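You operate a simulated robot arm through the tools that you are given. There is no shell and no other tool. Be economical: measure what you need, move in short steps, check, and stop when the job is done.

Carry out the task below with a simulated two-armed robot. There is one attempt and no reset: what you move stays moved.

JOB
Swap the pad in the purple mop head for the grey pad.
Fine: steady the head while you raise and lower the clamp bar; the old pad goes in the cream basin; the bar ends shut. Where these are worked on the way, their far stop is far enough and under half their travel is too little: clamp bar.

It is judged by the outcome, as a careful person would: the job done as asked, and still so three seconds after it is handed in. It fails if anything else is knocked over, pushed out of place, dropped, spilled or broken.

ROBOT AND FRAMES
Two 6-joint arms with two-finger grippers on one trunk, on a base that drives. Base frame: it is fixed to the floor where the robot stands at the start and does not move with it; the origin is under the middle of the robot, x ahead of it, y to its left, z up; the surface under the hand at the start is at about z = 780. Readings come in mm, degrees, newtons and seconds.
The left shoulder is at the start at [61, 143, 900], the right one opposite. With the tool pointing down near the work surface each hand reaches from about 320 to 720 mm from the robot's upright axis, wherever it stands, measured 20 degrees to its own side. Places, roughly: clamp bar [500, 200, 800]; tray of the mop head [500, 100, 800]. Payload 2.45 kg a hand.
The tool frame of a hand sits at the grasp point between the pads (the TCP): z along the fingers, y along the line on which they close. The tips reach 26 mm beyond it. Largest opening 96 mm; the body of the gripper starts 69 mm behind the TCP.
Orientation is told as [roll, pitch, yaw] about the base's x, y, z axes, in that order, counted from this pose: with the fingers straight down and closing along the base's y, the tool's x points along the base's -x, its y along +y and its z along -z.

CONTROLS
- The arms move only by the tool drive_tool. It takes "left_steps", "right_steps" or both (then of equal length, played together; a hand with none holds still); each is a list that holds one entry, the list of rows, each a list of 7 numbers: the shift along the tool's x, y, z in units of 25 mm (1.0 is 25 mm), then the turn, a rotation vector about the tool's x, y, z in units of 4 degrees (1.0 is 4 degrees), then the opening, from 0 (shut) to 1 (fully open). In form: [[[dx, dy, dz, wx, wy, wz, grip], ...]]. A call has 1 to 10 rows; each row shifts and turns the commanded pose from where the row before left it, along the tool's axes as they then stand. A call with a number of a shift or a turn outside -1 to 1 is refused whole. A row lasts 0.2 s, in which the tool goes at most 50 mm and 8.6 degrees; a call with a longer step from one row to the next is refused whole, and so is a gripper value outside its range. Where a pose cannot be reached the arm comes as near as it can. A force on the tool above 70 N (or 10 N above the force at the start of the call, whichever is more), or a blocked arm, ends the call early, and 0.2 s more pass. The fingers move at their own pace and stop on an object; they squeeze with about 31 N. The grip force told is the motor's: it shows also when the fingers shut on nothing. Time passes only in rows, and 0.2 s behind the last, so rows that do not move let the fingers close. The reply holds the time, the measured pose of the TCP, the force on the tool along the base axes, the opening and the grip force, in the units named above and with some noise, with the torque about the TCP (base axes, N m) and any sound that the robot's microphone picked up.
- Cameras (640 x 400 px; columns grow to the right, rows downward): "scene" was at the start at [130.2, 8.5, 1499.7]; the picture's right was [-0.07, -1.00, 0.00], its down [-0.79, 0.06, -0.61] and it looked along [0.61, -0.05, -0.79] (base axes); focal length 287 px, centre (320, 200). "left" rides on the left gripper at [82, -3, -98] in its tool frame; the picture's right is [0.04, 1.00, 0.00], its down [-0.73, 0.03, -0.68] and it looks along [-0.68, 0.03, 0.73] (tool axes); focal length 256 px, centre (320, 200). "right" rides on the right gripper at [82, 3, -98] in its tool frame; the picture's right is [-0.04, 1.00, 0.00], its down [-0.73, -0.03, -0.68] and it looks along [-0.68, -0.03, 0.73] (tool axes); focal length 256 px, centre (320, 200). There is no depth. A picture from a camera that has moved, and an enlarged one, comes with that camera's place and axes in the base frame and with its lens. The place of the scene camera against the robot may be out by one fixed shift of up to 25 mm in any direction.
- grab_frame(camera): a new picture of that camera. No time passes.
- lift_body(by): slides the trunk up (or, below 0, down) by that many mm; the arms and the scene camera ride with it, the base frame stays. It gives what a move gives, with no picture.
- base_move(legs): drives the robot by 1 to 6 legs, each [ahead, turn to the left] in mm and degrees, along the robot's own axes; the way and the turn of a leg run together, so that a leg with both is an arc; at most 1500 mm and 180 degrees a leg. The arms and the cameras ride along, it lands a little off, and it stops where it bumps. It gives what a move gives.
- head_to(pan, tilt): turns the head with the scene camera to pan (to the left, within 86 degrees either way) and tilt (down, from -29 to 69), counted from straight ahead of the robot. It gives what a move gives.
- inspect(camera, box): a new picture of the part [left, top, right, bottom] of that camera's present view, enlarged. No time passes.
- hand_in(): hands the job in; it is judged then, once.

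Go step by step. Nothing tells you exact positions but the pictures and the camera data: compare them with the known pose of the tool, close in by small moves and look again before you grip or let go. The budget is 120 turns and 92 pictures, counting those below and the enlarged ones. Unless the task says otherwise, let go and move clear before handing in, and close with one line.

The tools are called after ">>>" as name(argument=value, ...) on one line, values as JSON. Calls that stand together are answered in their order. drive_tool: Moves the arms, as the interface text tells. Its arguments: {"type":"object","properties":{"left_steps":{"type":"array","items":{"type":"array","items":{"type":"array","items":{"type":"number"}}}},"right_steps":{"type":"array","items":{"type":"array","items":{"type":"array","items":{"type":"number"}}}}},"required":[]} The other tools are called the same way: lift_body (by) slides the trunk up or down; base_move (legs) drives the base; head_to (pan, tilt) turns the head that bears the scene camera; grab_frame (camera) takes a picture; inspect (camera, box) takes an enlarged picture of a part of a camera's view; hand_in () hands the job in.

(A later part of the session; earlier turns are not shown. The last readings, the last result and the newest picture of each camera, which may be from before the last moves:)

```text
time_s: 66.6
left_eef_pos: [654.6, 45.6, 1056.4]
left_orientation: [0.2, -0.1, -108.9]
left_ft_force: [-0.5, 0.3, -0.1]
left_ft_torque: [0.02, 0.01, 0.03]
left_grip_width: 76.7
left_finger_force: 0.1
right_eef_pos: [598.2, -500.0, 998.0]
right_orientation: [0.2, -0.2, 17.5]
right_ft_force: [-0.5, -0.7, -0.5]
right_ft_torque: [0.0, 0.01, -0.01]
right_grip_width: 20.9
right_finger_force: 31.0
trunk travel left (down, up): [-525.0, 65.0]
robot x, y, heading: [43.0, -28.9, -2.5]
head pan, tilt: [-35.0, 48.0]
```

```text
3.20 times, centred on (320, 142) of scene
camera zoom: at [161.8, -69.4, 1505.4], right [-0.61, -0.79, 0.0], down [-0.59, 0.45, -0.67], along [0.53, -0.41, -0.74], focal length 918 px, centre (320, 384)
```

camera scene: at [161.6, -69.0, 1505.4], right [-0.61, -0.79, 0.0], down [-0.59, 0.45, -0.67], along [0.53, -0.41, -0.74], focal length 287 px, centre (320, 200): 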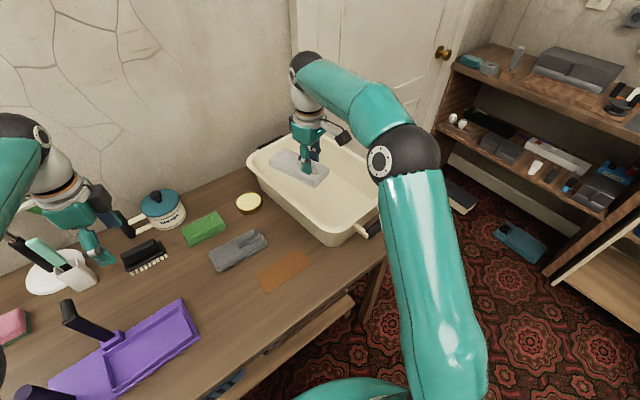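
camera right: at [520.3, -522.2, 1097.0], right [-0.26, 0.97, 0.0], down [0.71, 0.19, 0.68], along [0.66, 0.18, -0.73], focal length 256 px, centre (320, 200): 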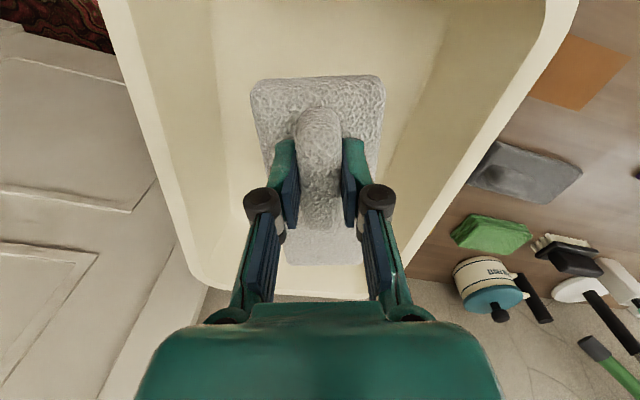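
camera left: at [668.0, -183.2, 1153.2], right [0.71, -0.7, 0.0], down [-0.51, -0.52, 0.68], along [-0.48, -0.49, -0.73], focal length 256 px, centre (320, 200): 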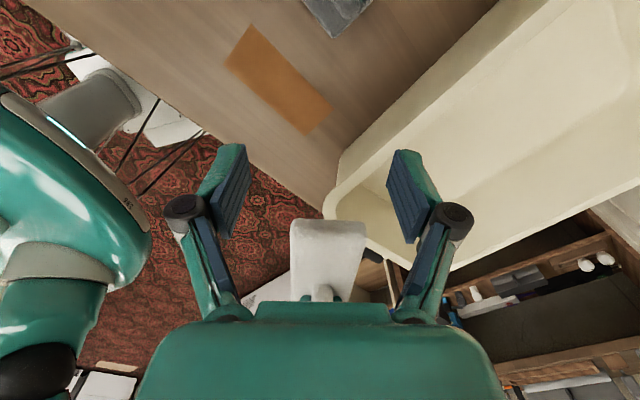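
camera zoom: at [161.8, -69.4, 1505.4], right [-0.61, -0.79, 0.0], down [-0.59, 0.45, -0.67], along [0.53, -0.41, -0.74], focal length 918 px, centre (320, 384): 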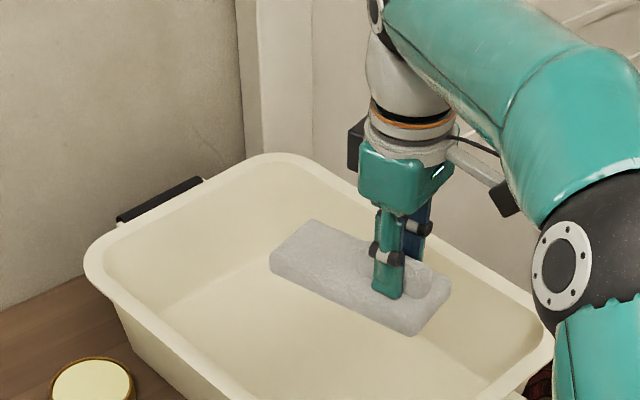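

The pad is well centred over the basin floor. Lowering it.

>>> drive_tool(right_steps=[[[0, 0, 0.9, 0, 0, 0, 0], [0, 0, 0.9, 0, 0, 0, 0], [0, 0, 0.9, 0, 0, 0, 0], [0, 0, 0.9, 0, 0, 0, 0], [0, 0, 0.9, 0, 0, 0, 0], [0, 0, 0.4, 0, 0, 0, 0]]])

>>> drive_tool(right_steps=[[[0, 0, 0.2, 0, 0, 0, 0], [0, 0, 0.2, 0, 0, 0, 0]]])

>>> inspect(camera="scene", box=[220, 80, 420, 205])

```text
time_s: 68.0
left_eef_pos: [655.6, 46.8, 1054.9]
left_orientation: [0.1, 0.0, -108.9]
left_ft_force: [-0.3, -0.1, -1.0]
left_ft_torque: [0.01, 0.0, 0.01]
left_grip_width: 76.9
left_finger_force: 0.0
right_eef_pos: [599.6, -498.2, 877.0]
right_orientation: [0.2, -0.2, 17.5]
right_ft_force: [-0.1, -0.3, 0.0]
right_ft_torque: [-0.01, 0.01, 0.03]
right_grip_width: 21.2
right_finger_force: 30.8
trunk travel left (down, up): [-525.0, 65.0]
robot x, y, heading: [41.8, -32.9, -2.6]
head pan, tilt: [-35.0, 48.0]
```

```text
time_s: 68.6
left_eef_pos: [655.5, 45.9, 1055.6]
left_orientation: [0.1, -0.1, -109.0]
left_ft_force: [0.0, 0.0, 1.0]
left_ft_torque: [-0.03, -0.02, -0.03]
left_grip_width: 76.7
left_finger_force: 0.1
right_eef_pos: [599.7, -500.2, 866.6]
right_orientation: [0.2, -0.1, 17.5]
right_ft_force: [0.1, -0.3, 0.2]
right_ft_torque: [0.02, 0.04, 0.01]
right_grip_width: 21.0
right_finger_force: 30.9
trunk travel left (down, up): [-525.0, 65.0]
robot x, y, heading: [45.1, -30.4, -2.5]
head pan, tilt: [-35.0, 48.0]
```

```text
3.20 times, centred on (320, 142) of scene
camera zoom: at [161.6, -69.1, 1505.4], right [-0.61, -0.79, 0.0], down [-0.59, 0.45, -0.67], along [0.53, -0.41, -0.74], focal length 918 px, centre (320, 384)
```

zoom: 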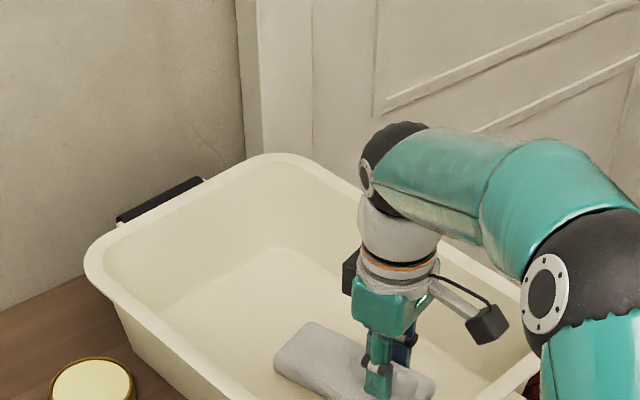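

No contact yet; I'll continue gently.

>>> drive_tool(right_steps=[[[0, 0, 0.2, 0, 0, 0, 0], [0, 0, 0.2, 0, 0, 0, 0], [0, 0, 0.15, 0, 0, 0, 0]]])

```text
time_s: 69.4
left_eef_pos: [655.3, 46.4, 1056.4]
left_orientation: [0.2, -0.2, -108.9]
left_ft_force: [-0.4, -0.2, -0.3]
left_ft_torque: [-0.03, 0.02, 0.0]
left_grip_width: 77.0
left_finger_force: 0.0
right_eef_pos: [600.4, -500.1, 853.4]
right_orientation: [0.2, -0.1, 17.4]
right_ft_force: [0.4, 0.6, -0.3]
right_ft_torque: [-0.02, 0.04, -0.02]
right_grip_width: 21.0
right_finger_force: 30.9
trunk travel left (down, up): [-525.0, 65.0]
robot x, y, heading: [42.9, -29.7, -2.8]
head pan, tilt: [-35.0, 48.0]
```

>>> drive_tool(right_steps=[[[0, 0, 0.2, 0, 0, 0, 0], [0, 0, 0.2, 0, 0, 0, 0], [0, 0, 0.2, 0, 0, 0, 0]]])

```text
time_s: 70.2
left_eef_pos: [654.7, 46.4, 1056.0]
left_orientation: [0.1, -0.1, -108.9]
left_ft_force: [0.0, 0.1, 0.1]
left_ft_torque: [0.01, -0.03, 0.0]
left_grip_width: 76.8
left_finger_force: 0.1
right_eef_pos: [598.9, -500.5, 837.6]
right_orientation: [0.2, -0.2, 17.4]
right_ft_force: [0.2, -0.1, -0.2]
right_ft_torque: [0.03, -0.02, -0.01]
right_grip_width: 21.0
right_finger_force: 31.0
trunk travel left (down, up): [-525.0, 65.0]
robot x, y, heading: [42.3, -34.6, -2.6]
head pan, tilt: [-35.0, 48.0]
```

>>> drive_tool(right_steps=[[[0, 0, 0.15, 0, 0, 0, 0], [0, 0, 0.15, 0, 0, 0, 0]]])

>>> grab_frame(camera="right")

```text
time_s: 70.8
left_eef_pos: [652.9, 48.2, 1057.2]
left_orientation: [0.2, -0.1, -108.9]
left_ft_force: [0.3, -1.2, 0.1]
left_ft_torque: [-0.02, 0.0, 0.0]
left_grip_width: 76.7
left_finger_force: 0.0
right_eef_pos: [598.9, -500.1, 834.7]
right_orientation: [-0.2, -0.4, 17.5]
right_ft_force: [-0.1, 0.5, 19.5]
right_ft_torque: [0.0, 0.44, 0.05]
right_grip_width: 21.0
right_finger_force: 31.0
trunk travel left (down, up): [-525.0, 65.0]
robot x, y, heading: [43.1, -28.6, -2.8]
head pan, tilt: [-35.0, 48.0]
```

```text
32 pictures are left
camera right: at [520.3, -520.3, 932.9], right [-0.26, 0.97, 0.0], down [0.7, 0.19, 0.68], along [0.66, 0.18, -0.73], focal length 256 px, centre (320, 200)
```

right: 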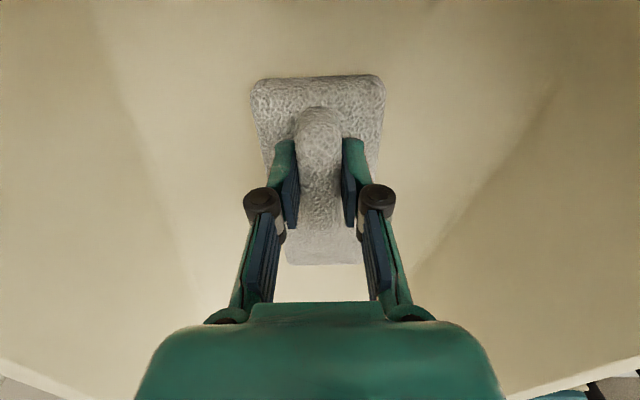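

The pad is on the basin floor. Releasing and rising clear.

>>> drive_tool(right_steps=[[[0, 0, 0, 0, 0, 0, 0.5], [0, 0, 0, 0, 0, 0, 0.5], [0, 0, -0.9, 0, 0, 0, 0.5], [0, 0, -0.9, 0, 0, 0, 0.5], [0, 0, -0.9, 0, 0, 0, 0.5], [0, 0, -0.9, 0, 0, 0, 0.5], [0, 0, -0.9, 0, 0, 0, 0.5], [0, 0, -0.9, 0, 0, 0, 0.5], [0, 0, -0.9, 0, 0, 0, 0.5], [0, 0, -0.9, 0, 0, 0, 0.5]]])

>>> grab_frame(camera="right")

```text
time_s: 73.0
left_eef_pos: [654.8, 48.0, 1054.8]
left_orientation: [0.0, -0.1, -108.9]
left_ft_force: [0.0, 0.5, 0.4]
left_ft_torque: [-0.03, 0.01, 0.0]
left_grip_width: 76.6
left_finger_force: 0.0
right_eef_pos: [599.8, -497.6, 1011.8]
right_orientation: [0.2, -0.2, 17.5]
right_ft_force: [1.2, 0.7, 0.0]
right_ft_torque: [0.01, -0.01, -0.03]
right_grip_width: 48.0
right_finger_force: 0.1
trunk travel left (down, up): [-525.0, 65.0]
robot x, y, heading: [42.7, -31.6, -2.4]
head pan, tilt: [-35.0, 48.0]
```

```text
31 pictures are left
camera right: at [521.4, -519.0, 1109.2], right [-0.26, 0.96, 0.0], down [0.71, 0.19, 0.68], along [0.66, 0.18, -0.73], focal length 256 px, centre (320, 200)
```

right: 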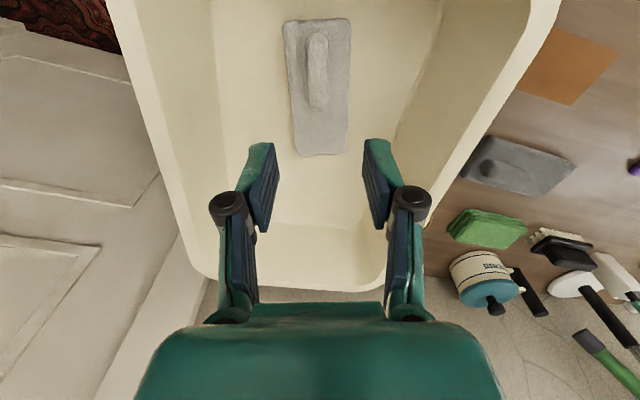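

The old pad lies in the basin. Next is the grey pad, with its ridge near (660, -235): I'll move over there and turn.

>>> drive_tool(right_steps=[[[-0.54, 0.94, 0, 0, 0, 0, 0.5], [-0.54, 0.94, 0, 0, 0, 0, 0.5], [-0.54, 0.94, 0, 0, 0, 0, 0.5], [-0.54, 0.94, 0, 0, 0, 0, 0.5], [-0.54, 0.94, 0, 0, 0, 0, 0.5], [-0.54, 0.94, 0, 0, 0, 0, 0.5], [-0.54, 0.94, 0, 0, 0, 0, 0.5], [-0.54, 0.94, 0, 0, 0, 0, 0.5], [-0.54, 0.94, 0, 0, 0, 0, 0.5], [-0.4, 0.94, 0, 0, 0, 0, 0.5]]])

>>> drive_tool(right_steps=[[[0, 0, 0, 0, 0, -1, 0.5], [0, 0, 0, 0, 0, -1, 0.5], [0, 0, 0, 0, 0, -1, 0.5], [0, 0, 0, 0, 0, -1, 0.5], [0, 0, 0, 0, 0, -1, 0.5], [0, 0, 0, 0, 0, -1, 0.5], [0, 0, 0, 0, 0, -1, 0.5], [0, 0, 0, 0, 0, -1, 0.5], [0, 0, 0, 0, 0, -1, 0.5], [0, 0, 0, 0, 0, -1, 0.5]]])

>>> drive_tool(right_steps=[[[0, 0, 0.5, 0, 0, -1, 0.5], [0, 0, 0.5, 0, 0, -1, 0.5], [0, 0, 0.5, 0, 0, -1, 0.5], [0, 0, 0.5, 0, 0, -1, 0.5], [0, 0, 0.5, 0, 0, -1, 0.5], [0, 0, 0.5, 0, 0, -1, 0.5], [0, 0, 0.5, 0, 0, -1, 0.5], [0, 0, 0.5, 0, 0, -0.5, 0.5]]])

>>> grab_frame(camera="right")

```text
time_s: 75.2
left_eef_pos: [654.4, 47.8, 1056.5]
left_orientation: [0.1, 0.0, -108.9]
left_ft_force: [0.0, 1.0, 0.1]
left_ft_torque: [0.01, -0.01, -0.02]
left_grip_width: 76.9
left_finger_force: 0.1
right_eef_pos: [654.4, -233.8, 1011.7]
right_orientation: [0.1, -0.2, 17.4]
right_ft_force: [0.0, 0.7, 0.0]
right_ft_torque: [-0.01, -0.02, 0.01]
right_grip_width: 48.2
right_finger_force: 0.0
trunk travel left (down, up): [-525.0, 65.0]
robot x, y, heading: [44.6, -35.8, -2.7]
head pan, tilt: [-35.0, 48.0]
```

```text
time_s: 77.4
left_eef_pos: [654.5, 46.8, 1055.6]
left_orientation: [0.1, -0.1, -108.9]
left_ft_force: [0.4, 0.2, -0.4]
left_ft_torque: [0.03, -0.02, -0.05]
left_grip_width: 76.8
left_finger_force: 0.0
right_eef_pos: [654.9, -236.3, 1011.3]
right_orientation: [-0.1, -0.2, 57.6]
right_ft_force: [-0.3, 0.2, 0.6]
right_ft_torque: [-0.01, 0.01, 0.02]
right_grip_width: 47.8
right_finger_force: 0.1
trunk travel left (down, up): [-525.0, 65.0]
robot x, y, heading: [44.4, -33.3, -2.6]
head pan, tilt: [-35.0, 48.0]
```

```text
time_s: 79.2
left_eef_pos: [654.9, 46.0, 1055.7]
left_orientation: [0.1, -0.1, -108.8]
left_ft_force: [0.2, -0.1, 0.2]
left_ft_torque: [0.03, -0.03, 0.01]
left_grip_width: 76.9
left_finger_force: 0.0
right_eef_pos: [654.6, -234.8, 909.9]
right_orientation: [-0.1, -0.1, 87.7]
right_ft_force: [0.1, 0.3, -0.4]
right_ft_torque: [-0.01, -0.02, 0.01]
right_grip_width: 48.5
right_finger_force: 0.1
trunk travel left (down, up): [-525.0, 65.0]
robot x, y, heading: [45.6, -31.6, -2.6]
head pan, tilt: [-35.0, 48.0]
```

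```text
30 pictures are left
camera right: at [648.0, -316.1, 1008.8], right [-1.0, 0.08, 0.0], down [0.06, 0.73, 0.68], along [0.06, 0.68, -0.73], focal length 256 px, centre (320, 200)
```

right: 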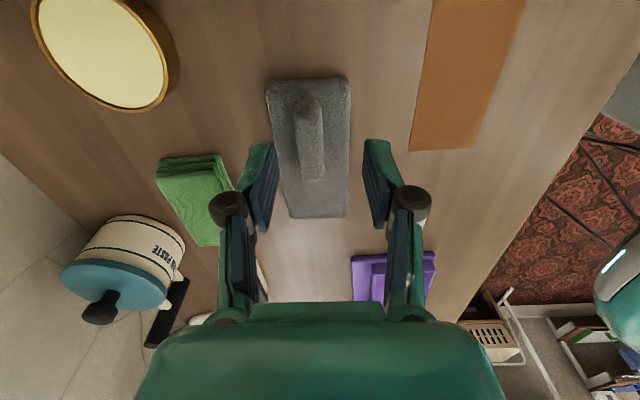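

The grey ridge centre is near (666, -206) and already aligned with the gripper. I'll move over it and descend.

>>> drive_tool(right_steps=[[[-0.54, -0.25, 0, 0, 0, 0, 0.5], [-0.54, -0.25, 0, 0, 0, 0, 0.5], [0, 0, 0.8, 0, 0, 0, 0.5], [0, 0, 0.8, 0, 0, 0, 0.5], [0, 0, 0.5, 0, 0, 0, 0.5]]])

>>> grab_frame(camera="right")

```text
time_s: 80.4
left_eef_pos: [655.4, 46.9, 1055.8]
left_orientation: [0.1, -0.1, -109.0]
left_ft_force: [0.0, 0.0, -0.6]
left_ft_torque: [-0.02, 0.03, -0.02]
left_grip_width: 76.8
left_finger_force: 0.2
right_eef_pos: [668.5, -208.3, 859.2]
right_orientation: [-0.1, -0.2, 87.6]
right_ft_force: [-0.2, 0.7, 0.4]
right_ft_torque: [0.06, 0.01, 0.01]
right_grip_width: 48.1
right_finger_force: 0.1
trunk travel left (down, up): [-525.0, 65.0]
robot x, y, heading: [38.8, -31.1, -2.6]
head pan, tilt: [-35.0, 48.0]
```

```text
29 pictures are left
camera right: at [661.1, -289.3, 956.9], right [-1.0, 0.08, 0.0], down [0.06, 0.73, 0.68], along [0.06, 0.68, -0.73], focal length 256 px, centre (320, 200)
```

right: 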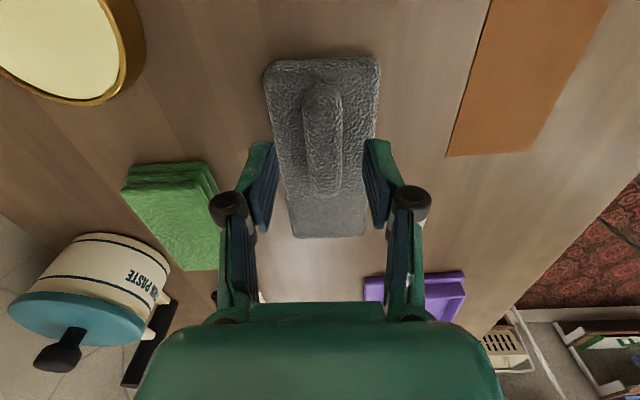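

Centred. Final descent and close.

>>> drive_tool(right_steps=[[[0, 0, 0.5, 0, 0, 0, 0.5], [0, 0, 0.45, 0, 0, 0, 0.5], [0, 0, 0, 0, 0, 0, 0], [0, 0, 0, 0, 0, 0, 0], [0, 0, 0, 0, 0, 0, 0], [0, 0, 0, 0, 0, 0, 0]]])

>>> grab_frame(camera="right")

```text
time_s: 81.8
left_eef_pos: [654.9, 46.2, 1055.3]
left_orientation: [0.0, -0.2, -108.9]
left_ft_force: [-0.4, -0.7, -0.8]
left_ft_torque: [-0.02, -0.02, 0.03]
left_grip_width: 76.7
left_finger_force: 0.1
right_eef_pos: [666.8, -208.0, 836.6]
right_orientation: [-0.1, -0.2, 87.5]
right_ft_force: [-0.1, 0.4, -0.3]
right_ft_torque: [0.0, 0.02, -0.02]
right_grip_width: 21.3
right_finger_force: 31.0
trunk travel left (down, up): [-525.0, 65.0]
robot x, y, heading: [45.2, -31.6, -2.6]
head pan, tilt: [-35.0, 48.0]
```

```text
28 pictures are left
camera right: at [661.1, -289.7, 934.0], right [-1.0, 0.08, 0.0], down [0.06, 0.73, 0.68], along [0.06, 0.68, -0.73], focal length 256 px, centre (320, 200)
```

right: 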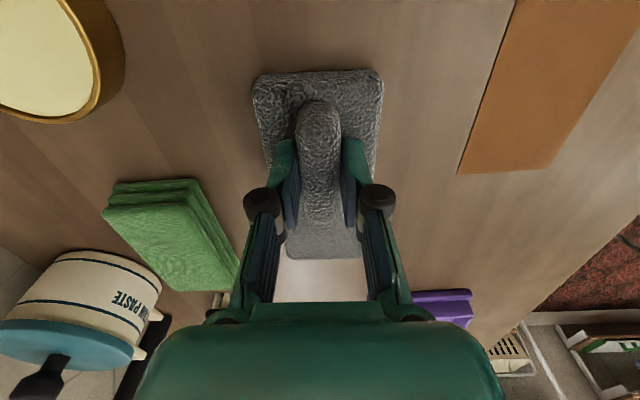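

The grey pad is gripped. Lifting it high, then turning the base left so both arms can work at the head again.

>>> drive_tool(right_steps=[[[0, 0, -0.5, 0, 0, 0, 0], [0, 0, -0.9, 0, 0, 0, 0], [0, 0, -0.9, 0, 0, 0, 0], [0, 0, -0.9, 0, 0, 0, 0], [0, 0, -0.9, 0, 0, 0, 0], [0, 0, -0.9, 0, 0, 0, 0], [0, 0, -0.9, 0, 0, 0, 0], [0, 0, -0.9, 0, 0, 0, 0], [0, 0, -0.9, 0, 0, 0, 0], [0, 0, -0.9, 0, 0, 0, 0]]])

>>> base_move(legs=[[0, 20]])

>>> head_to(pan=-5, tilt=52)

>>> grab_frame(camera="scene")

```text
time_s: 84.0
left_eef_pos: [655.7, 46.5, 1054.6]
left_orientation: [0.1, -0.1, -108.8]
left_ft_force: [0.2, -0.3, -0.3]
left_ft_torque: [0.01, -0.02, 0.0]
left_grip_width: 76.7
left_finger_force: 0.0
right_eef_pos: [668.4, -209.2, 1050.2]
right_orientation: [-0.1, -0.2, 87.5]
right_ft_force: [-0.3, 0.6, 0.3]
right_ft_torque: [-0.02, -0.02, -0.01]
right_grip_width: 21.2
right_finger_force: 30.8
trunk travel left (down, up): [-525.0, 65.0]
robot x, y, heading: [40.0, -34.6, -2.9]
head pan, tilt: [-35.0, 48.0]
```

```text
time_s: 85.6
left_eef_pos: [586.9, 250.1, 1055.6]
left_orientation: [0.0, 0.1, -88.8]
left_ft_force: [0.3, 0.6, -0.1]
left_ft_torque: [-0.05, 0.03, 0.01]
left_grip_width: 76.6
left_finger_force: 0.1
right_eef_pos: [687.8, 16.6, 1050.0]
right_orientation: [0.0, -0.2, 107.6]
right_ft_force: [0.3, 0.2, -1.8]
right_ft_torque: [-0.04, 0.02, 0.02]
right_grip_width: 21.2
right_finger_force: 31.1
trunk travel left (down, up): [-525.0, 65.0]
robot x, y, heading: [42.0, -52.1, 17.3]
head pan, tilt: [-35.0, 48.0]
```

```text
time_s: 86.6
left_eef_pos: [586.2, 251.7, 1057.2]
left_orientation: [0.1, 0.0, -88.7]
left_ft_force: [-0.9, 0.8, -1.1]
left_ft_torque: [-0.04, 0.0, -0.01]
left_grip_width: 76.9
left_finger_force: 0.0
right_eef_pos: [685.8, 15.1, 1050.0]
right_orientation: [0.0, -0.2, 107.5]
right_ft_force: [0.3, 0.0, -0.4]
right_ft_torque: [-0.03, -0.02, -0.01]
right_grip_width: 21.1
right_finger_force: 31.1
trunk travel left (down, up): [-525.0, 65.0]
robot x, y, heading: [43.1, -47.1, 17.4]
head pan, tilt: [-5.0, 52.0]
```

```text
27 pictures are left
camera scene: at [171.7, -2.4, 1500.0], right [0.21, -0.98, 0.0], down [-0.77, -0.17, -0.61], along [0.6, 0.13, -0.79], focal length 287 px, centre (320, 200)
```

scene: 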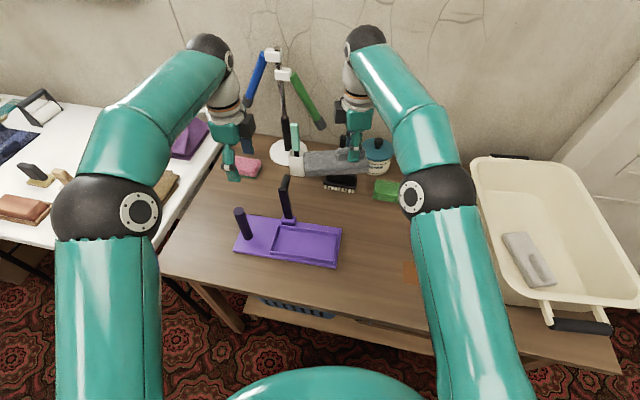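

The tray is empty and the bar is still up. I'll bring the right hand with the grey pad over the tray and the left over the post.

>>> drive_tool(right_steps=[[[-0.72, 0.87, 0, 0, 0, 0, 0], [-0.72, 0.87, 0, 0, 0, 0, 0], [-0.72, 0.87, 0, 0, 0, 0, 0], [-0.72, 0.87, 0, 0, 0, 0, 0], [-0.72, 0.87, 0, 0, 0, 0, 0], [0, 0, 0, 0, 0, 1, 0], [0, 0, 0, 0, 0, 1, 0], [0, 0, 0, 0, 0, 1, 0], [0, 0, 0, 0, 0, 1, 0], [0, 0, 0, 0, 0, 0.8, 0]]], left_steps=[[[0.16, -0.33, 0, 0, 0, 0, 0.8], [0.16, -0.33, 0, 0, 0, 0, 0.8], [0.16, -0.33, 0, 0, 0, 0, 0.8], [0.16, -0.33, 0, 0, 0, 0, 0.8], [0.16, -0.33, 0, 0, 0, 0, 0.8], [0, 0, 0, 0, 0, 0, 0.8], [0, 0, 0, 0, 0, 0, 0.8], [0, 0, 0, 0, 0, 0, 0.8], [0, 0, 0, 0, 0, 0, 0.8], [0, 0, 0, 0, 0, 0, 0.8]]])

>>> grab_frame(camera="right")

>>> grab_frame(camera="left")

```text
time_s: 88.8
left_eef_pos: [545.7, 270.8, 1056.0]
left_orientation: [0.0, -0.1, -88.7]
left_ft_force: [0.2, 0.4, 0.3]
left_ft_torque: [-0.05, -0.01, 0.0]
left_grip_width: 76.9
left_finger_force: 0.0
right_eef_pos: [554.9, 67.9, 1050.7]
right_orientation: [0.0, -0.1, 88.3]
right_ft_force: [-0.1, -0.3, -0.8]
right_ft_torque: [-0.02, 0.0, 0.0]
right_grip_width: 21.0
right_finger_force: 31.3
trunk travel left (down, up): [-525.0, 65.0]
robot x, y, heading: [44.3, -51.7, 17.4]
head pan, tilt: [-5.0, 52.0]
```

```text
26 pictures are left
camera right: at [550.1, -13.1, 1148.6], right [-1.0, 0.07, 0.0], down [0.05, 0.73, 0.68], along [0.05, 0.68, -0.73], focal length 256 px, centre (320, 200)
```

right: 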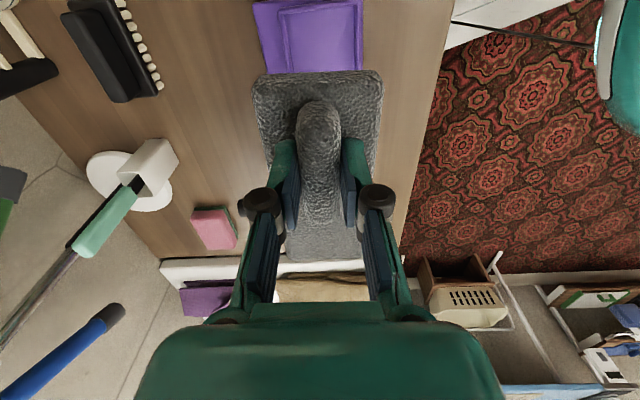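

```text
25 pictures are left
camera left: at [541.5, 352.0, 1154.3], right [1.0, 0.06, 0.0], down [0.04, -0.73, 0.68], along [0.04, -0.68, -0.73], focal length 256 px, centre (320, 200)
```

left: 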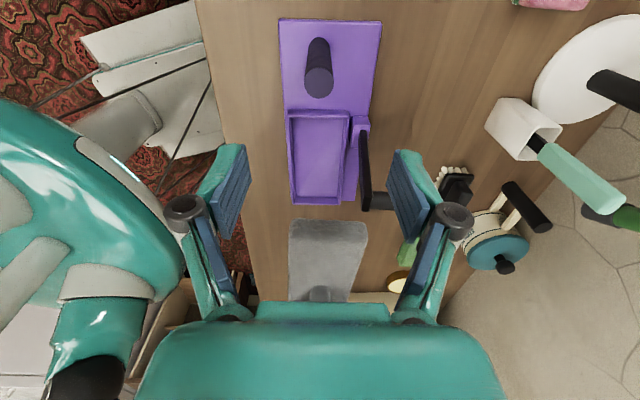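

The head hasn't moved, so the old pad's grip point (555.6, 68.2) is still the target. Lowering the grey pad to just above the tray.

>>> drive_tool(right_steps=[[[0, 0, 0.9, 0, 0, 0, 0], [0, 0, 0.9, 0, 0, 0, 0], [0, 0, 0.9, 0, 0, 0, 0], [0, 0, 0.9, 0, 0, 0, 0], [0, 0, 0.9, 0, 0, 0, 0], [0, 0, 0.9, 0, 0, 0, 0], [0, 0, 0.7, 0, 0, 0, 0]]])

>>> grab_frame(camera="right")

>>> inspect(camera="scene", box=[200, 170, 400, 295])

```text
time_s: 90.4
left_eef_pos: [544.8, 269.9, 1056.3]
left_orientation: [0.1, -0.2, -88.8]
left_ft_force: [0.0, -0.9, -0.3]
left_ft_torque: [0.0, 0.0, -0.01]
left_grip_width: 76.9
left_finger_force: 0.1
right_eef_pos: [556.3, 69.6, 897.9]
right_orientation: [0.0, -0.2, 88.5]
right_ft_force: [0.4, -0.8, -0.2]
right_ft_torque: [-0.02, 0.01, 0.01]
right_grip_width: 21.2
right_finger_force: 30.7
trunk travel left (down, up): [-525.0, 65.0]
robot x, y, heading: [40.3, -50.0, 17.4]
head pan, tilt: [-5.0, 52.0]
```

```text
24 pictures are left
camera right: at [550.4, -12.7, 995.4], right [-1.0, 0.07, 0.0], down [0.05, 0.73, 0.68], along [0.05, 0.68, -0.73], focal length 256 px, centre (320, 200)
```

right: 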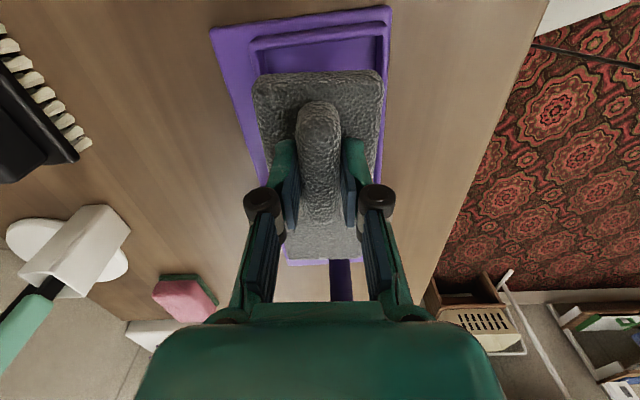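

```text
3.20 times, centred on (300, 232) of scene
camera zoom: at [171.8, -3.0, 1500.0], right [0.21, -0.98, 0.0], down [-0.77, -0.17, -0.61], along [0.6, 0.13, -0.79], focal length 918 px, centre (384, 96)
```

zoom: 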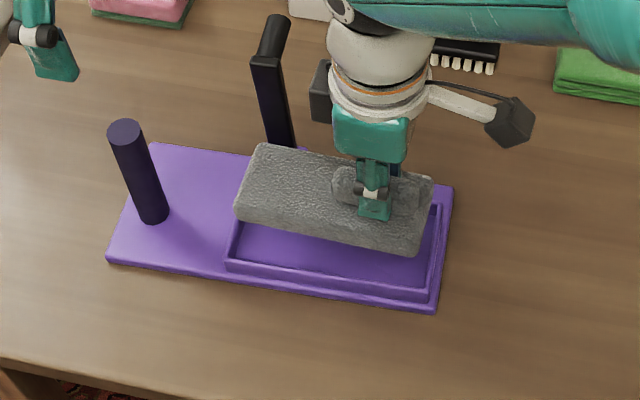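

Slight angle mismatch of about 3°; I'll correct the yaw and lower toward contact.

>>> drive_tool(right_steps=[[[0, 0, 0.5, 0, 0, -0.6, 0], [0, 0, 0.6, 0, 0, 0, 0], [0, 0, 0.4, 0, 0, 0, 0]]])

>>> inspect(camera="right", box=[200, 0, 440, 150])

>>> inspect(camera="scene", box=[220, 190, 360, 278])

```text
time_s: 91.2
left_eef_pos: [542.4, 269.3, 1057.4]
left_orientation: [0.2, 0.0, -88.8]
left_ft_force: [-0.7, -0.2, 0.1]
left_ft_torque: [0.02, -0.03, -0.02]
left_grip_width: 77.1
left_finger_force: 0.1
right_eef_pos: [554.9, 70.9, 862.7]
right_orientation: [-0.5, -0.4, 90.7]
right_ft_force: [-3.9, -4.0, 20.1]
right_ft_torque: [0.79, -0.55, 0.04]
right_grip_width: 21.4
right_finger_force: 31.0
trunk travel left (down, up): [-525.0, 65.0]
robot x, y, heading: [42.6, -52.2, 17.6]
head pan, tilt: [-5.0, 52.0]
```

```text
2.67 times, centred on (320, 75) of right
camera zoom: at [552.0, -12.3, 961.7], right [-1.0, 0.03, -0.01], down [0.02, 0.73, 0.68], along [0.02, 0.68, -0.73], focal length 683 px, centre (320, 533)
```

zoom: 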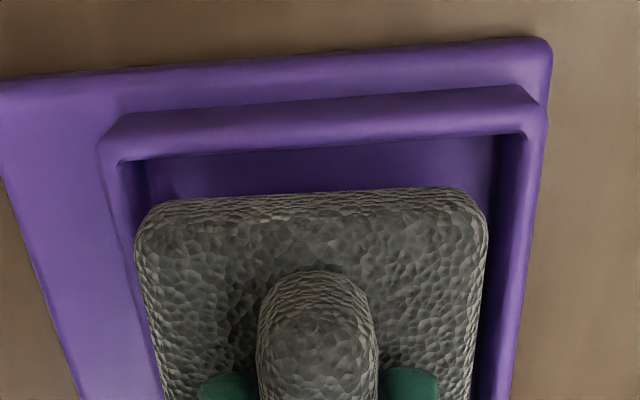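

```text
4.55 times, centred on (290, 234) of scene
camera zoom: at [168.6, -4.3, 1500.9], right [0.21, -0.98, 0.0], down [-0.77, -0.17, -0.62], along [0.6, 0.13, -0.79], focal length 1304 px, centre (456, 46)
```

zoom: 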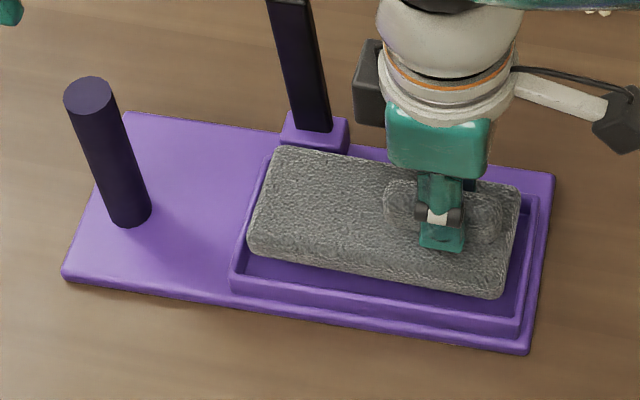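

The pad caught the tray's far-side rim: the contact torque points to the +x wall. I'll lift slightly, shift 5 mm toward -x and 2 mm toward -y, and try again.

>>> drive_tool(right_steps=[[[0, 0, -0.5, 0, 0, 0, 0], [0.08, 0.2, 0, 0, 0, 0, 0], [0, 0, 0.3, 0, 0, 0, 0], [0, 0, 0.3, 0, 0, 0, 0], [0, 0, 0.15, 0, 0, 0, 0]]])

>>> inspect(camera="scene", box=[220, 190, 360, 278])

```text
time_s: 92.4
left_eef_pos: [546.5, 270.0, 1055.6]
left_orientation: [0.1, -0.1, -88.9]
left_ft_force: [-0.5, 0.0, 0.5]
left_ft_torque: [0.0, -0.02, -0.02]
left_grip_width: 77.0
left_finger_force: 0.0
right_eef_pos: [551.0, 69.6, 853.6]
right_orientation: [0.1, -0.3, 90.8]
right_ft_force: [-0.2, -0.1, 0.0]
right_ft_torque: [-0.03, -0.02, -0.01]
right_grip_width: 21.0
right_finger_force: 30.7
trunk travel left (down, up): [-525.0, 65.0]
robot x, y, heading: [44.7, -52.3, 17.2]
head pan, tilt: [-5.0, 52.0]
```

```text
4.55 times, centred on (290, 234) of scene
camera zoom: at [171.7, -3.0, 1500.0], right [0.21, -0.98, 0.0], down [-0.77, -0.17, -0.61], along [0.6, 0.13, -0.79], focal length 1304 px, centre (456, 46)
```

zoom: 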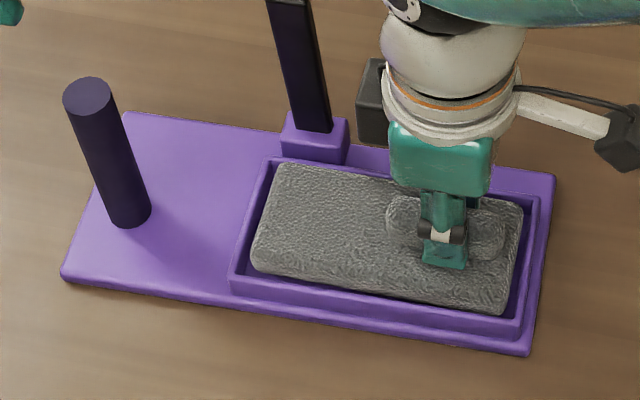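

It dropped inside the tray without contact. Lowering the last bit to the tray floor.

>>> drive_tool(right_steps=[[[0, 0, 0.2, 0, 0, 0, 0], [0, 0, 0.15, 0, 0, 0, 0]]])

```text
time_s: 93.0
left_eef_pos: [543.9, 269.9, 1057.0]
left_orientation: [0.2, 0.0, -88.8]
left_ft_force: [-0.7, -0.1, 0.1]
left_ft_torque: [-0.01, 0.0, -0.02]
left_grip_width: 76.9
left_finger_force: 0.0
right_eef_pos: [550.1, 66.9, 847.2]
right_orientation: [-0.3, -0.2, 90.8]
right_ft_force: [-0.1, -1.5, 21.6]
right_ft_torque: [-0.93, 0.16, -0.03]
right_grip_width: 20.7
right_finger_force: 31.0
trunk travel left (down, up): [-525.0, 65.0]
robot x, y, heading: [44.5, -53.8, 17.4]
head pan, tilt: [-5.0, 52.0]
```

>>> inspect(camera="scene", box=[220, 190, 360, 278])

>>> inspect(camera="right", box=[200, 0, 440, 150])

```text
4.55 times, centred on (290, 234) of scene
camera zoom: at [169.2, -3.6, 1500.7], right [0.21, -0.98, 0.0], down [-0.77, -0.17, -0.62], along [0.6, 0.13, -0.79], focal length 1304 px, centre (456, 46)
```

zoom: 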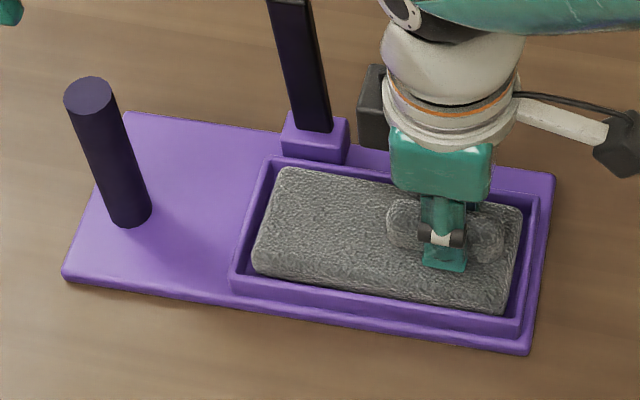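

```text
2.67 times, centred on (320, 75) of right
camera zoom: at [548.6, -14.2, 946.1], right [-1.0, 0.03, -0.01], down [0.02, 0.73, 0.68], along [0.02, 0.68, -0.73], focal length 683 px, centre (320, 533)
```

zoom: 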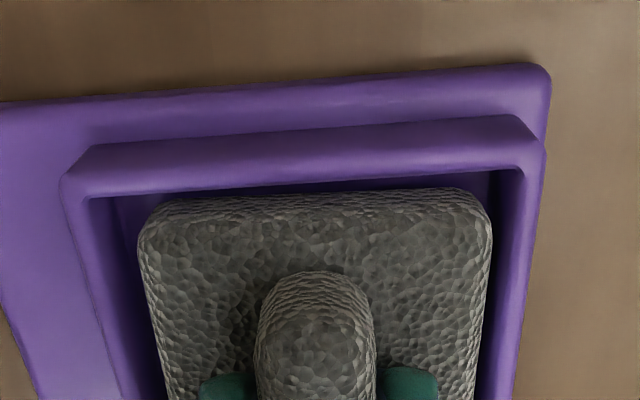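

The pad is inside the tray on all sides. Releasing and rising, then checking how it sits.

>>> drive_tool(right_steps=[[[0, 0, 0, 0, 0, 0, 0.5], [0, 0, 0, 0, 0, 0, 0.5], [0, 0, -0.5, 0, 0, 0, 0.5], [0, 0, -0.9, 0, 0, 0, 0.5], [0, 0, -0.9, 0, 0, 0, 0.5]]])

>>> grab_frame(camera="right")

>>> inspect(camera="scene", box=[220, 190, 360, 278])

```text
time_s: 94.2
left_eef_pos: [545.2, 269.1, 1054.6]
left_orientation: [0.0, -0.1, -88.8]
left_ft_force: [-0.7, -0.5, 0.8]
left_ft_torque: [-0.02, 0.0, -0.01]
left_grip_width: 76.9
left_finger_force: 0.0
right_eef_pos: [550.3, 67.8, 903.4]
right_orientation: [-0.1, -0.2, 90.8]
right_ft_force: [-0.1, 0.2, -0.1]
right_ft_torque: [0.0, -0.06, 0.02]
right_grip_width: 48.1
right_finger_force: 0.0
trunk travel left (down, up): [-525.0, 65.0]
robot x, y, heading: [46.7, -51.2, 17.3]
head pan, tilt: [-5.0, 52.0]
```

```text
17 pictures are left
camera right: at [548.2, -13.7, 1002.3], right [-1.0, 0.03, 0.0], down [0.02, 0.73, 0.68], along [0.02, 0.68, -0.73], focal length 256 px, centre (320, 200)
```

right: 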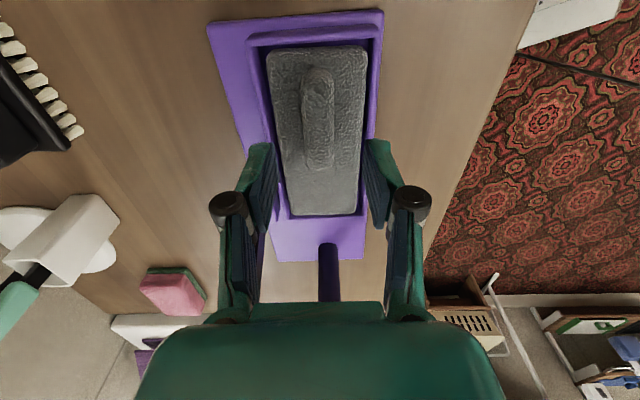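

```text
4.55 times, centred on (290, 234) of scene
camera zoom: at [171.0, -3.3, 1500.1], right [0.21, -0.98, 0.0], down [-0.77, -0.17, -0.62], along [0.6, 0.13, -0.79], focal length 1304 px, centre (456, 46)
```

zoom: 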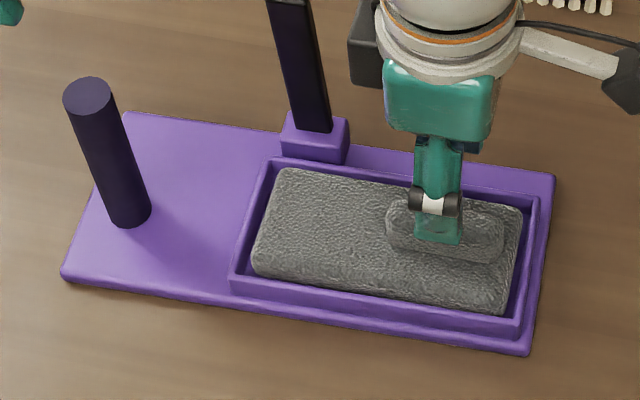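

The grey pad sits properly. Now the left goes back down on the post and grips, while the right rises and begins turning for the bar.

>>> drive_tool(left_steps=[[[0.1, 0, 0.89, 0, 0, 0, 0.8], [0, 0, 0.89, 0, 0, 0, 0.8], [0, 0, 0.89, 0, 0, 0, 0.8], [0, 0, 0.89, 0, 0, 0, 0.8], [0, 0, 0.89, 0, 0, 0, 0.8], [0, 0, 0.89, 0, 0, 0, 0.8], [0, 0, 0.89, 0, 0, 0, 0.8], [0, 0, 0.89, 0, 0, 0, 0.8], [0, 0, 0, 0, 0, 0, 0], [0, 0, 0, 0, 0, 0, 0]]], right_steps=[[[0, 0, -0.6, 0, 0, 1, 0.5], [0, 0, -0.6, 0, 0, 1, 0.5], [0, 0, -0.6, 0, 0, 1, 0.5], [0, 0, -0.6, 0, 0, 1, 0.5], [0, 0, -0.6, 0, 0, 1, 0.5], [0, 0, -0.6, 0, 0, 1, 0.5], [0, 0, -0.6, 0, 0, 1, 0.5], [0, 0, -0.6, 0, 0, 1, 0.5], [0, 0, 0, 0, 0, 1, 0.5], [0, 0, 0, 0, 0, 1, 0.5]]])

>>> drive_tool(right_steps=[[[0, 0, 0, 0, 0, 1, 0.5], [0, 0, 0, 0, 0, 1, 0.5], [0, 0, 0, 0, 0, 1, 0.5], [0, 0, 0, 0, 0, 1, 0.5], [0, 0, 0, 0, 0, 1, 0.5], [0, 0, 0, 0, 0, 1, 0.5], [0, 0, 0, 0, 0, 1, 0.5], [0, 0, 0, 0, 0, 1, 0.5], [0, 0, 0, 0, 0, 1, 0.5], [0, 0, 0, 0, 0, 1, 0.5]]])

>>> drive_tool(right_steps=[[[0, 0, 0, 0, 0, 1, 0.5], [0, 0, 0, 0, 0, 1, 0.5], [0, 0, 0, 0, 0, 0.7, 0.5], [0, 0, 0, 0, -1, 0, 0.5], [0, 0, 0, 0, -1, 0, 0.5], [0, 0, 0, 0, -1, 0, 0.5], [0, 0, 0, 0, -1, 0, 0.5], [0, 0, 0, 0, -1, 0, 0.5]]])

>>> grab_frame(camera="right")

```text
time_s: 96.4
left_eef_pos: [546.4, 271.3, 878.2]
left_orientation: [0.0, 0.0, -88.8]
left_ft_force: [-1.1, -0.4, 0.6]
left_ft_torque: [0.07, -0.01, 0.02]
left_grip_width: 26.5
left_finger_force: 30.9
right_eef_pos: [549.6, 66.3, 1023.0]
right_orientation: [0.1, -0.3, 50.7]
right_ft_force: [-0.9, 0.2, -0.2]
right_ft_torque: [0.02, 0.01, 0.02]
right_grip_width: 47.8
right_finger_force: 0.0
trunk travel left (down, up): [-525.0, 65.0]
robot x, y, heading: [44.8, -51.2, 17.2]
head pan, tilt: [-5.0, 52.0]
```

```text
time_s: 98.6
left_eef_pos: [546.6, 272.2, 877.4]
left_orientation: [0.1, -0.1, -88.8]
left_ft_force: [0.1, 0.9, 0.5]
left_ft_torque: [-0.05, -0.01, 0.04]
left_grip_width: 26.5
left_finger_force: 30.8
right_eef_pos: [550.7, 66.5, 1021.3]
right_orientation: [0.3, 0.0, 10.7]
right_ft_force: [0.0, -0.4, -0.6]
right_ft_torque: [-0.04, 0.03, 0.0]
right_grip_width: 48.0
right_finger_force: 0.0
trunk travel left (down, up): [-525.0, 65.0]
robot x, y, heading: [47.2, -51.4, 17.2]
head pan, tilt: [-5.0, 52.0]
```

```text
time_s: 100.4
left_eef_pos: [545.9, 272.8, 878.3]
left_orientation: [0.1, -0.1, -88.9]
left_ft_force: [0.1, -0.3, 0.2]
left_ft_torque: [-0.06, -0.08, -0.08]
left_grip_width: 26.5
left_finger_force: 30.5
right_eef_pos: [550.2, 66.1, 1023.7]
right_orientation: [0.3, -20.1, -0.1]
right_ft_force: [-0.6, -0.5, -0.6]
right_ft_torque: [-0.03, -0.05, 0.02]
right_grip_width: 48.2
right_finger_force: 0.1
trunk travel left (down, up): [-525.0, 65.0]
robot x, y, heading: [44.9, -49.2, 17.4]
head pan, tilt: [-5.0, 52.0]
```

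```text
15 pictures are left
camera right: at [440.0, 70.3, 1087.8], right [0.04, 1.0, 0.02], down [0.46, -0.03, 0.89], along [0.89, -0.02, -0.46], focal length 256 px, centre (320, 200)
```

right: 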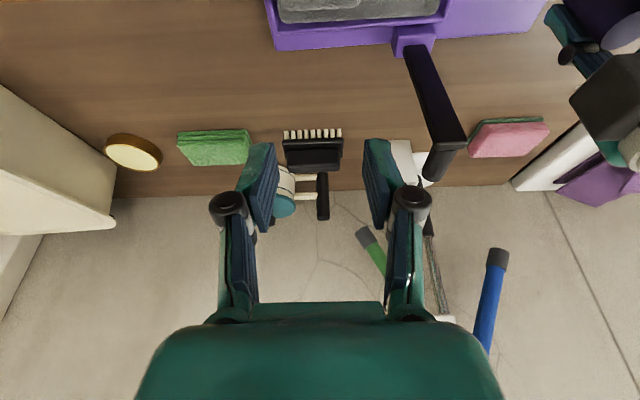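

The bar stands vertical: near face at x about 602, knob at roughly x 617–667, z 945. I'll move to a point above and behind it along the tool axis.

>>> drive_tool(right_steps=[[[-0.53, 0.83, 0.19, 0, 0, 0, 0.5], [-0.53, 0.83, 0.19, 0, 0, 0, 0.5], [-0.53, 0.83, 0.19, 0, 0, 0, 0.5], [-0.53, 0.83, 0.19, 0, 0, 0, 0.5], [-0.53, 0.83, 0.19, 0, 0, 0, 0.5]]])

>>> grab_frame(camera="right")

```text
time_s: 101.6
left_eef_pos: [545.8, 271.6, 878.0]
left_orientation: [0.1, -0.1, -88.8]
left_ft_force: [0.1, 0.2, -0.2]
left_ft_torque: [-0.04, 0.12, 0.03]
left_grip_width: 26.6
left_finger_force: 31.4
right_eef_pos: [621.4, 170.8, 1022.6]
right_orientation: [0.1, -20.1, -0.1]
right_ft_force: [-0.3, 0.1, -0.4]
right_ft_torque: [0.01, 0.01, -0.01]
right_grip_width: 48.2
right_finger_force: 0.0
trunk travel left (down, up): [-525.0, 65.0]
robot x, y, heading: [41.1, -52.3, 17.2]
head pan, tilt: [-5.0, 52.0]
```

```text
14 pictures are left
camera right: at [511.7, 174.6, 1086.7], right [0.04, 1.0, 0.02], down [0.46, -0.03, 0.89], along [0.89, -0.03, -0.46], focal length 256 px, centre (320, 200)
```

right: 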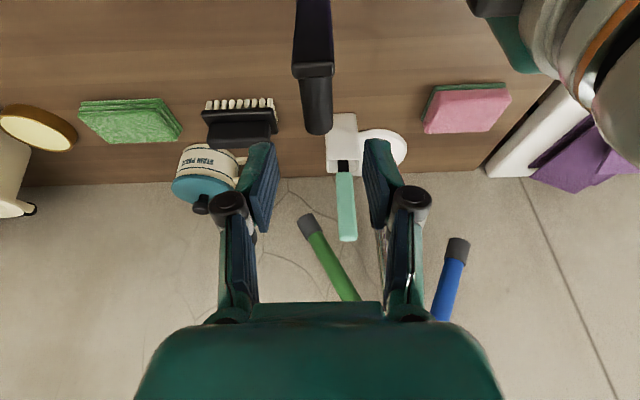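

The knob is centred between the fingers. Advancing along the tool axis and closing.

>>> drive_tool(right_steps=[[[0, 0, 0.85, 0, 0, 0, 0.5], [0, 0, 0.85, 0, 0, 0, 0.5], [0, 0, 0.85, 0, 0, 0, 0.5], [0, 0, 0.85, 0, 0, 0, 0.5], [0, 0, 0, 0, 0, 0, 0], [0, 0, 0, 0, 0, 0, 0], [0, 0, 0, 0, 0, 0, 0]]])

>>> grab_frame(camera="right")

```text
time_s: 103.2
left_eef_pos: [547.6, 271.3, 878.5]
left_orientation: [0.1, -0.1, -88.8]
left_ft_force: [-3.8, 1.1, 6.1]
left_ft_torque: [-0.65, -0.25, -0.19]
left_grip_width: 26.4
left_finger_force: 31.0
right_eef_pos: [652.0, 171.0, 942.8]
right_orientation: [0.1, -19.9, -0.1]
right_ft_force: [4.1, -0.4, -6.4]
right_ft_torque: [0.03, -0.8, -0.02]
right_grip_width: 19.6
right_finger_force: 31.2
trunk travel left (down, up): [-525.0, 65.0]
robot x, y, heading: [46.3, -51.1, 17.4]
head pan, tilt: [-5.0, 52.0]
```

```text
13 pictures are left
camera right: at [541.4, 174.1, 1007.0], right [0.04, 1.0, 0.02], down [0.46, -0.03, 0.89], along [0.89, -0.03, -0.46], focal length 256 px, centre (320, 200)
```

right: 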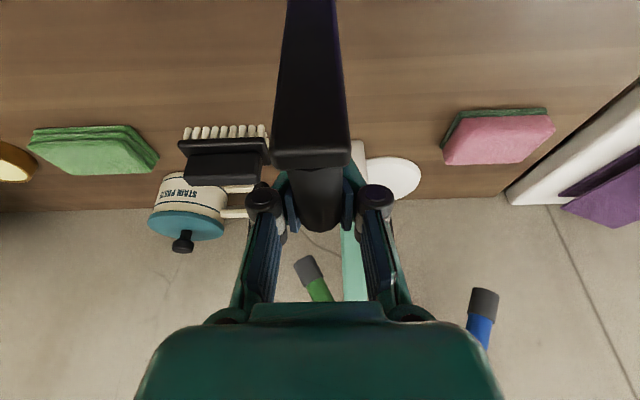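

The knob is held. I'll press the head down with the left hand and start lowering the bar along the reverse arc.

>>> drive_tool(left_steps=[[[0, 0, 0.22, 0, 0, 0, 0], [0, 0, 0, 0, 0, 0, 0], [0, 0, 0, 0, 0, 0, 0], [0, 0, 0, 0, 0, 0, 0]]], right_steps=[[[0, 0, 0, 0, 0, 0, 0], [0.58, 0, -0.385, 0, 0, 0, 0], [0.64, 0, -0.31, 0, 0, 0, 0], [0.67, 0, -0.22, 0, 0, 0, 0]]])

>>> inspect(camera="scene", box=[200, 170, 400, 295])

```text
time_s: 104.2
left_eef_pos: [545.1, 271.2, 875.8]
left_orientation: [0.5, 0.2, -88.7]
left_ft_force: [-7.0, 0.6, 39.9]
left_ft_torque: [0.07, 0.2, -0.19]
left_grip_width: 26.5
left_finger_force: 30.9
right_eef_pos: [597.1, 170.2, 950.1]
right_orientation: [0.5, -20.2, -0.1]
right_ft_force: [7.9, -0.3, -10.0]
right_ft_torque: [0.05, -0.9, -0.25]
right_grip_width: 19.0
right_finger_force: 30.9
trunk travel left (down, up): [-525.0, 65.0]
robot x, y, heading: [44.6, -49.7, 17.1]
head pan, tilt: [-5.0, 52.0]
```

```text
3.20 times, centred on (300, 232) of scene
camera zoom: at [168.7, -5.1, 1500.5], right [0.21, -0.98, 0.0], down [-0.77, -0.17, -0.62], along [0.6, 0.13, -0.79], focal length 918 px, centre (384, 96)
```

zoom: 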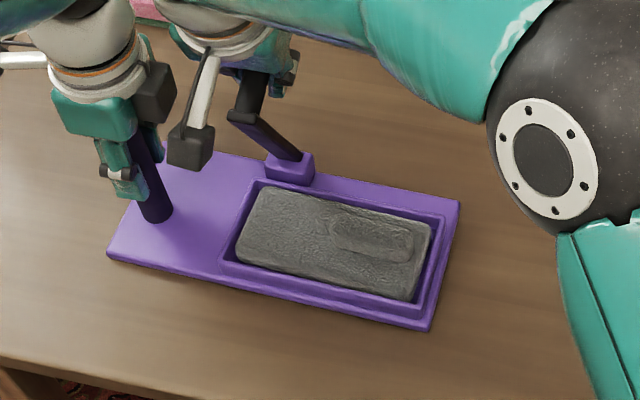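

The bar is coming down, but grip friction is skewing the head slightly toward me. Rotating the tool with the bar should unload that, as it did before.

>>> drive_tool(right_steps=[[[0, 0, 0, 0, -1, 0, 0], [0, 0, 0, 0, -1, 0, 0], [0, 0, 0, 0, -1, 0, 0]]])

>>> inspect(camera="scene", box=[200, 170, 400, 295])

```text
time_s: 105.0
left_eef_pos: [546.7, 270.9, 875.9]
left_orientation: [0.4, 0.0, -88.6]
left_ft_force: [0.6, -0.6, 34.7]
left_ft_torque: [0.07, -0.07, 0.26]
left_grip_width: 26.6
left_finger_force: 31.3
right_eef_pos: [595.4, 170.2, 950.5]
right_orientation: [0.4, -32.1, -0.2]
right_ft_force: [-4.0, 1.6, -10.5]
right_ft_torque: [0.02, 0.6, -0.07]
right_grip_width: 19.8
right_finger_force: 31.1
trunk travel left (down, up): [-525.0, 65.0]
robot x, y, heading: [43.4, -50.8, 17.3]
head pan, tilt: [-5.0, 52.0]
```

```text
3.20 times, centred on (300, 232) of scene
camera zoom: at [168.5, -4.8, 1500.4], right [0.21, -0.98, 0.0], down [-0.77, -0.17, -0.62], along [0.6, 0.13, -0.79], focal length 918 px, centre (384, 96)
```

zoom: 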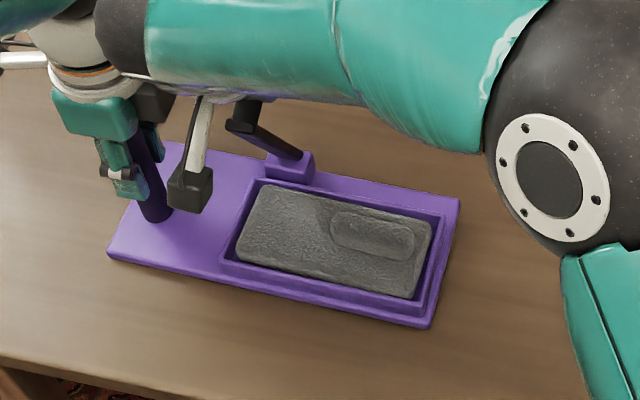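

>>> drive_tool(right_steps=[[[0.66, 0, -0.26, 0, 0, 0, 0], [0.69, 0, -0.175, 0, -0.5, 0, 0], [0.7, 0, -0.07, 0, -0.5, 0, 0]]])

```text
time_s: 105.8
left_eef_pos: [542.5, 271.0, 873.6]
left_orientation: [0.0, -0.1, -88.8]
left_ft_force: [-11.2, -4.1, 28.9]
left_ft_torque: [0.38, 0.29, -0.23]
left_grip_width: 26.2
left_finger_force: 30.6
right_eef_pos: [543.7, 170.7, 934.6]
right_orientation: [0.5, -36.3, -0.3]
right_ft_force: [5.8, -0.3, -3.3]
right_ft_torque: [0.08, -0.62, -0.15]
right_grip_width: 19.5
right_finger_force: 30.4
trunk travel left (down, up): [-525.0, 65.0]
robot x, y, heading: [43.8, -51.6, 17.4]
head pan, tilt: [-5.0, 52.0]
```

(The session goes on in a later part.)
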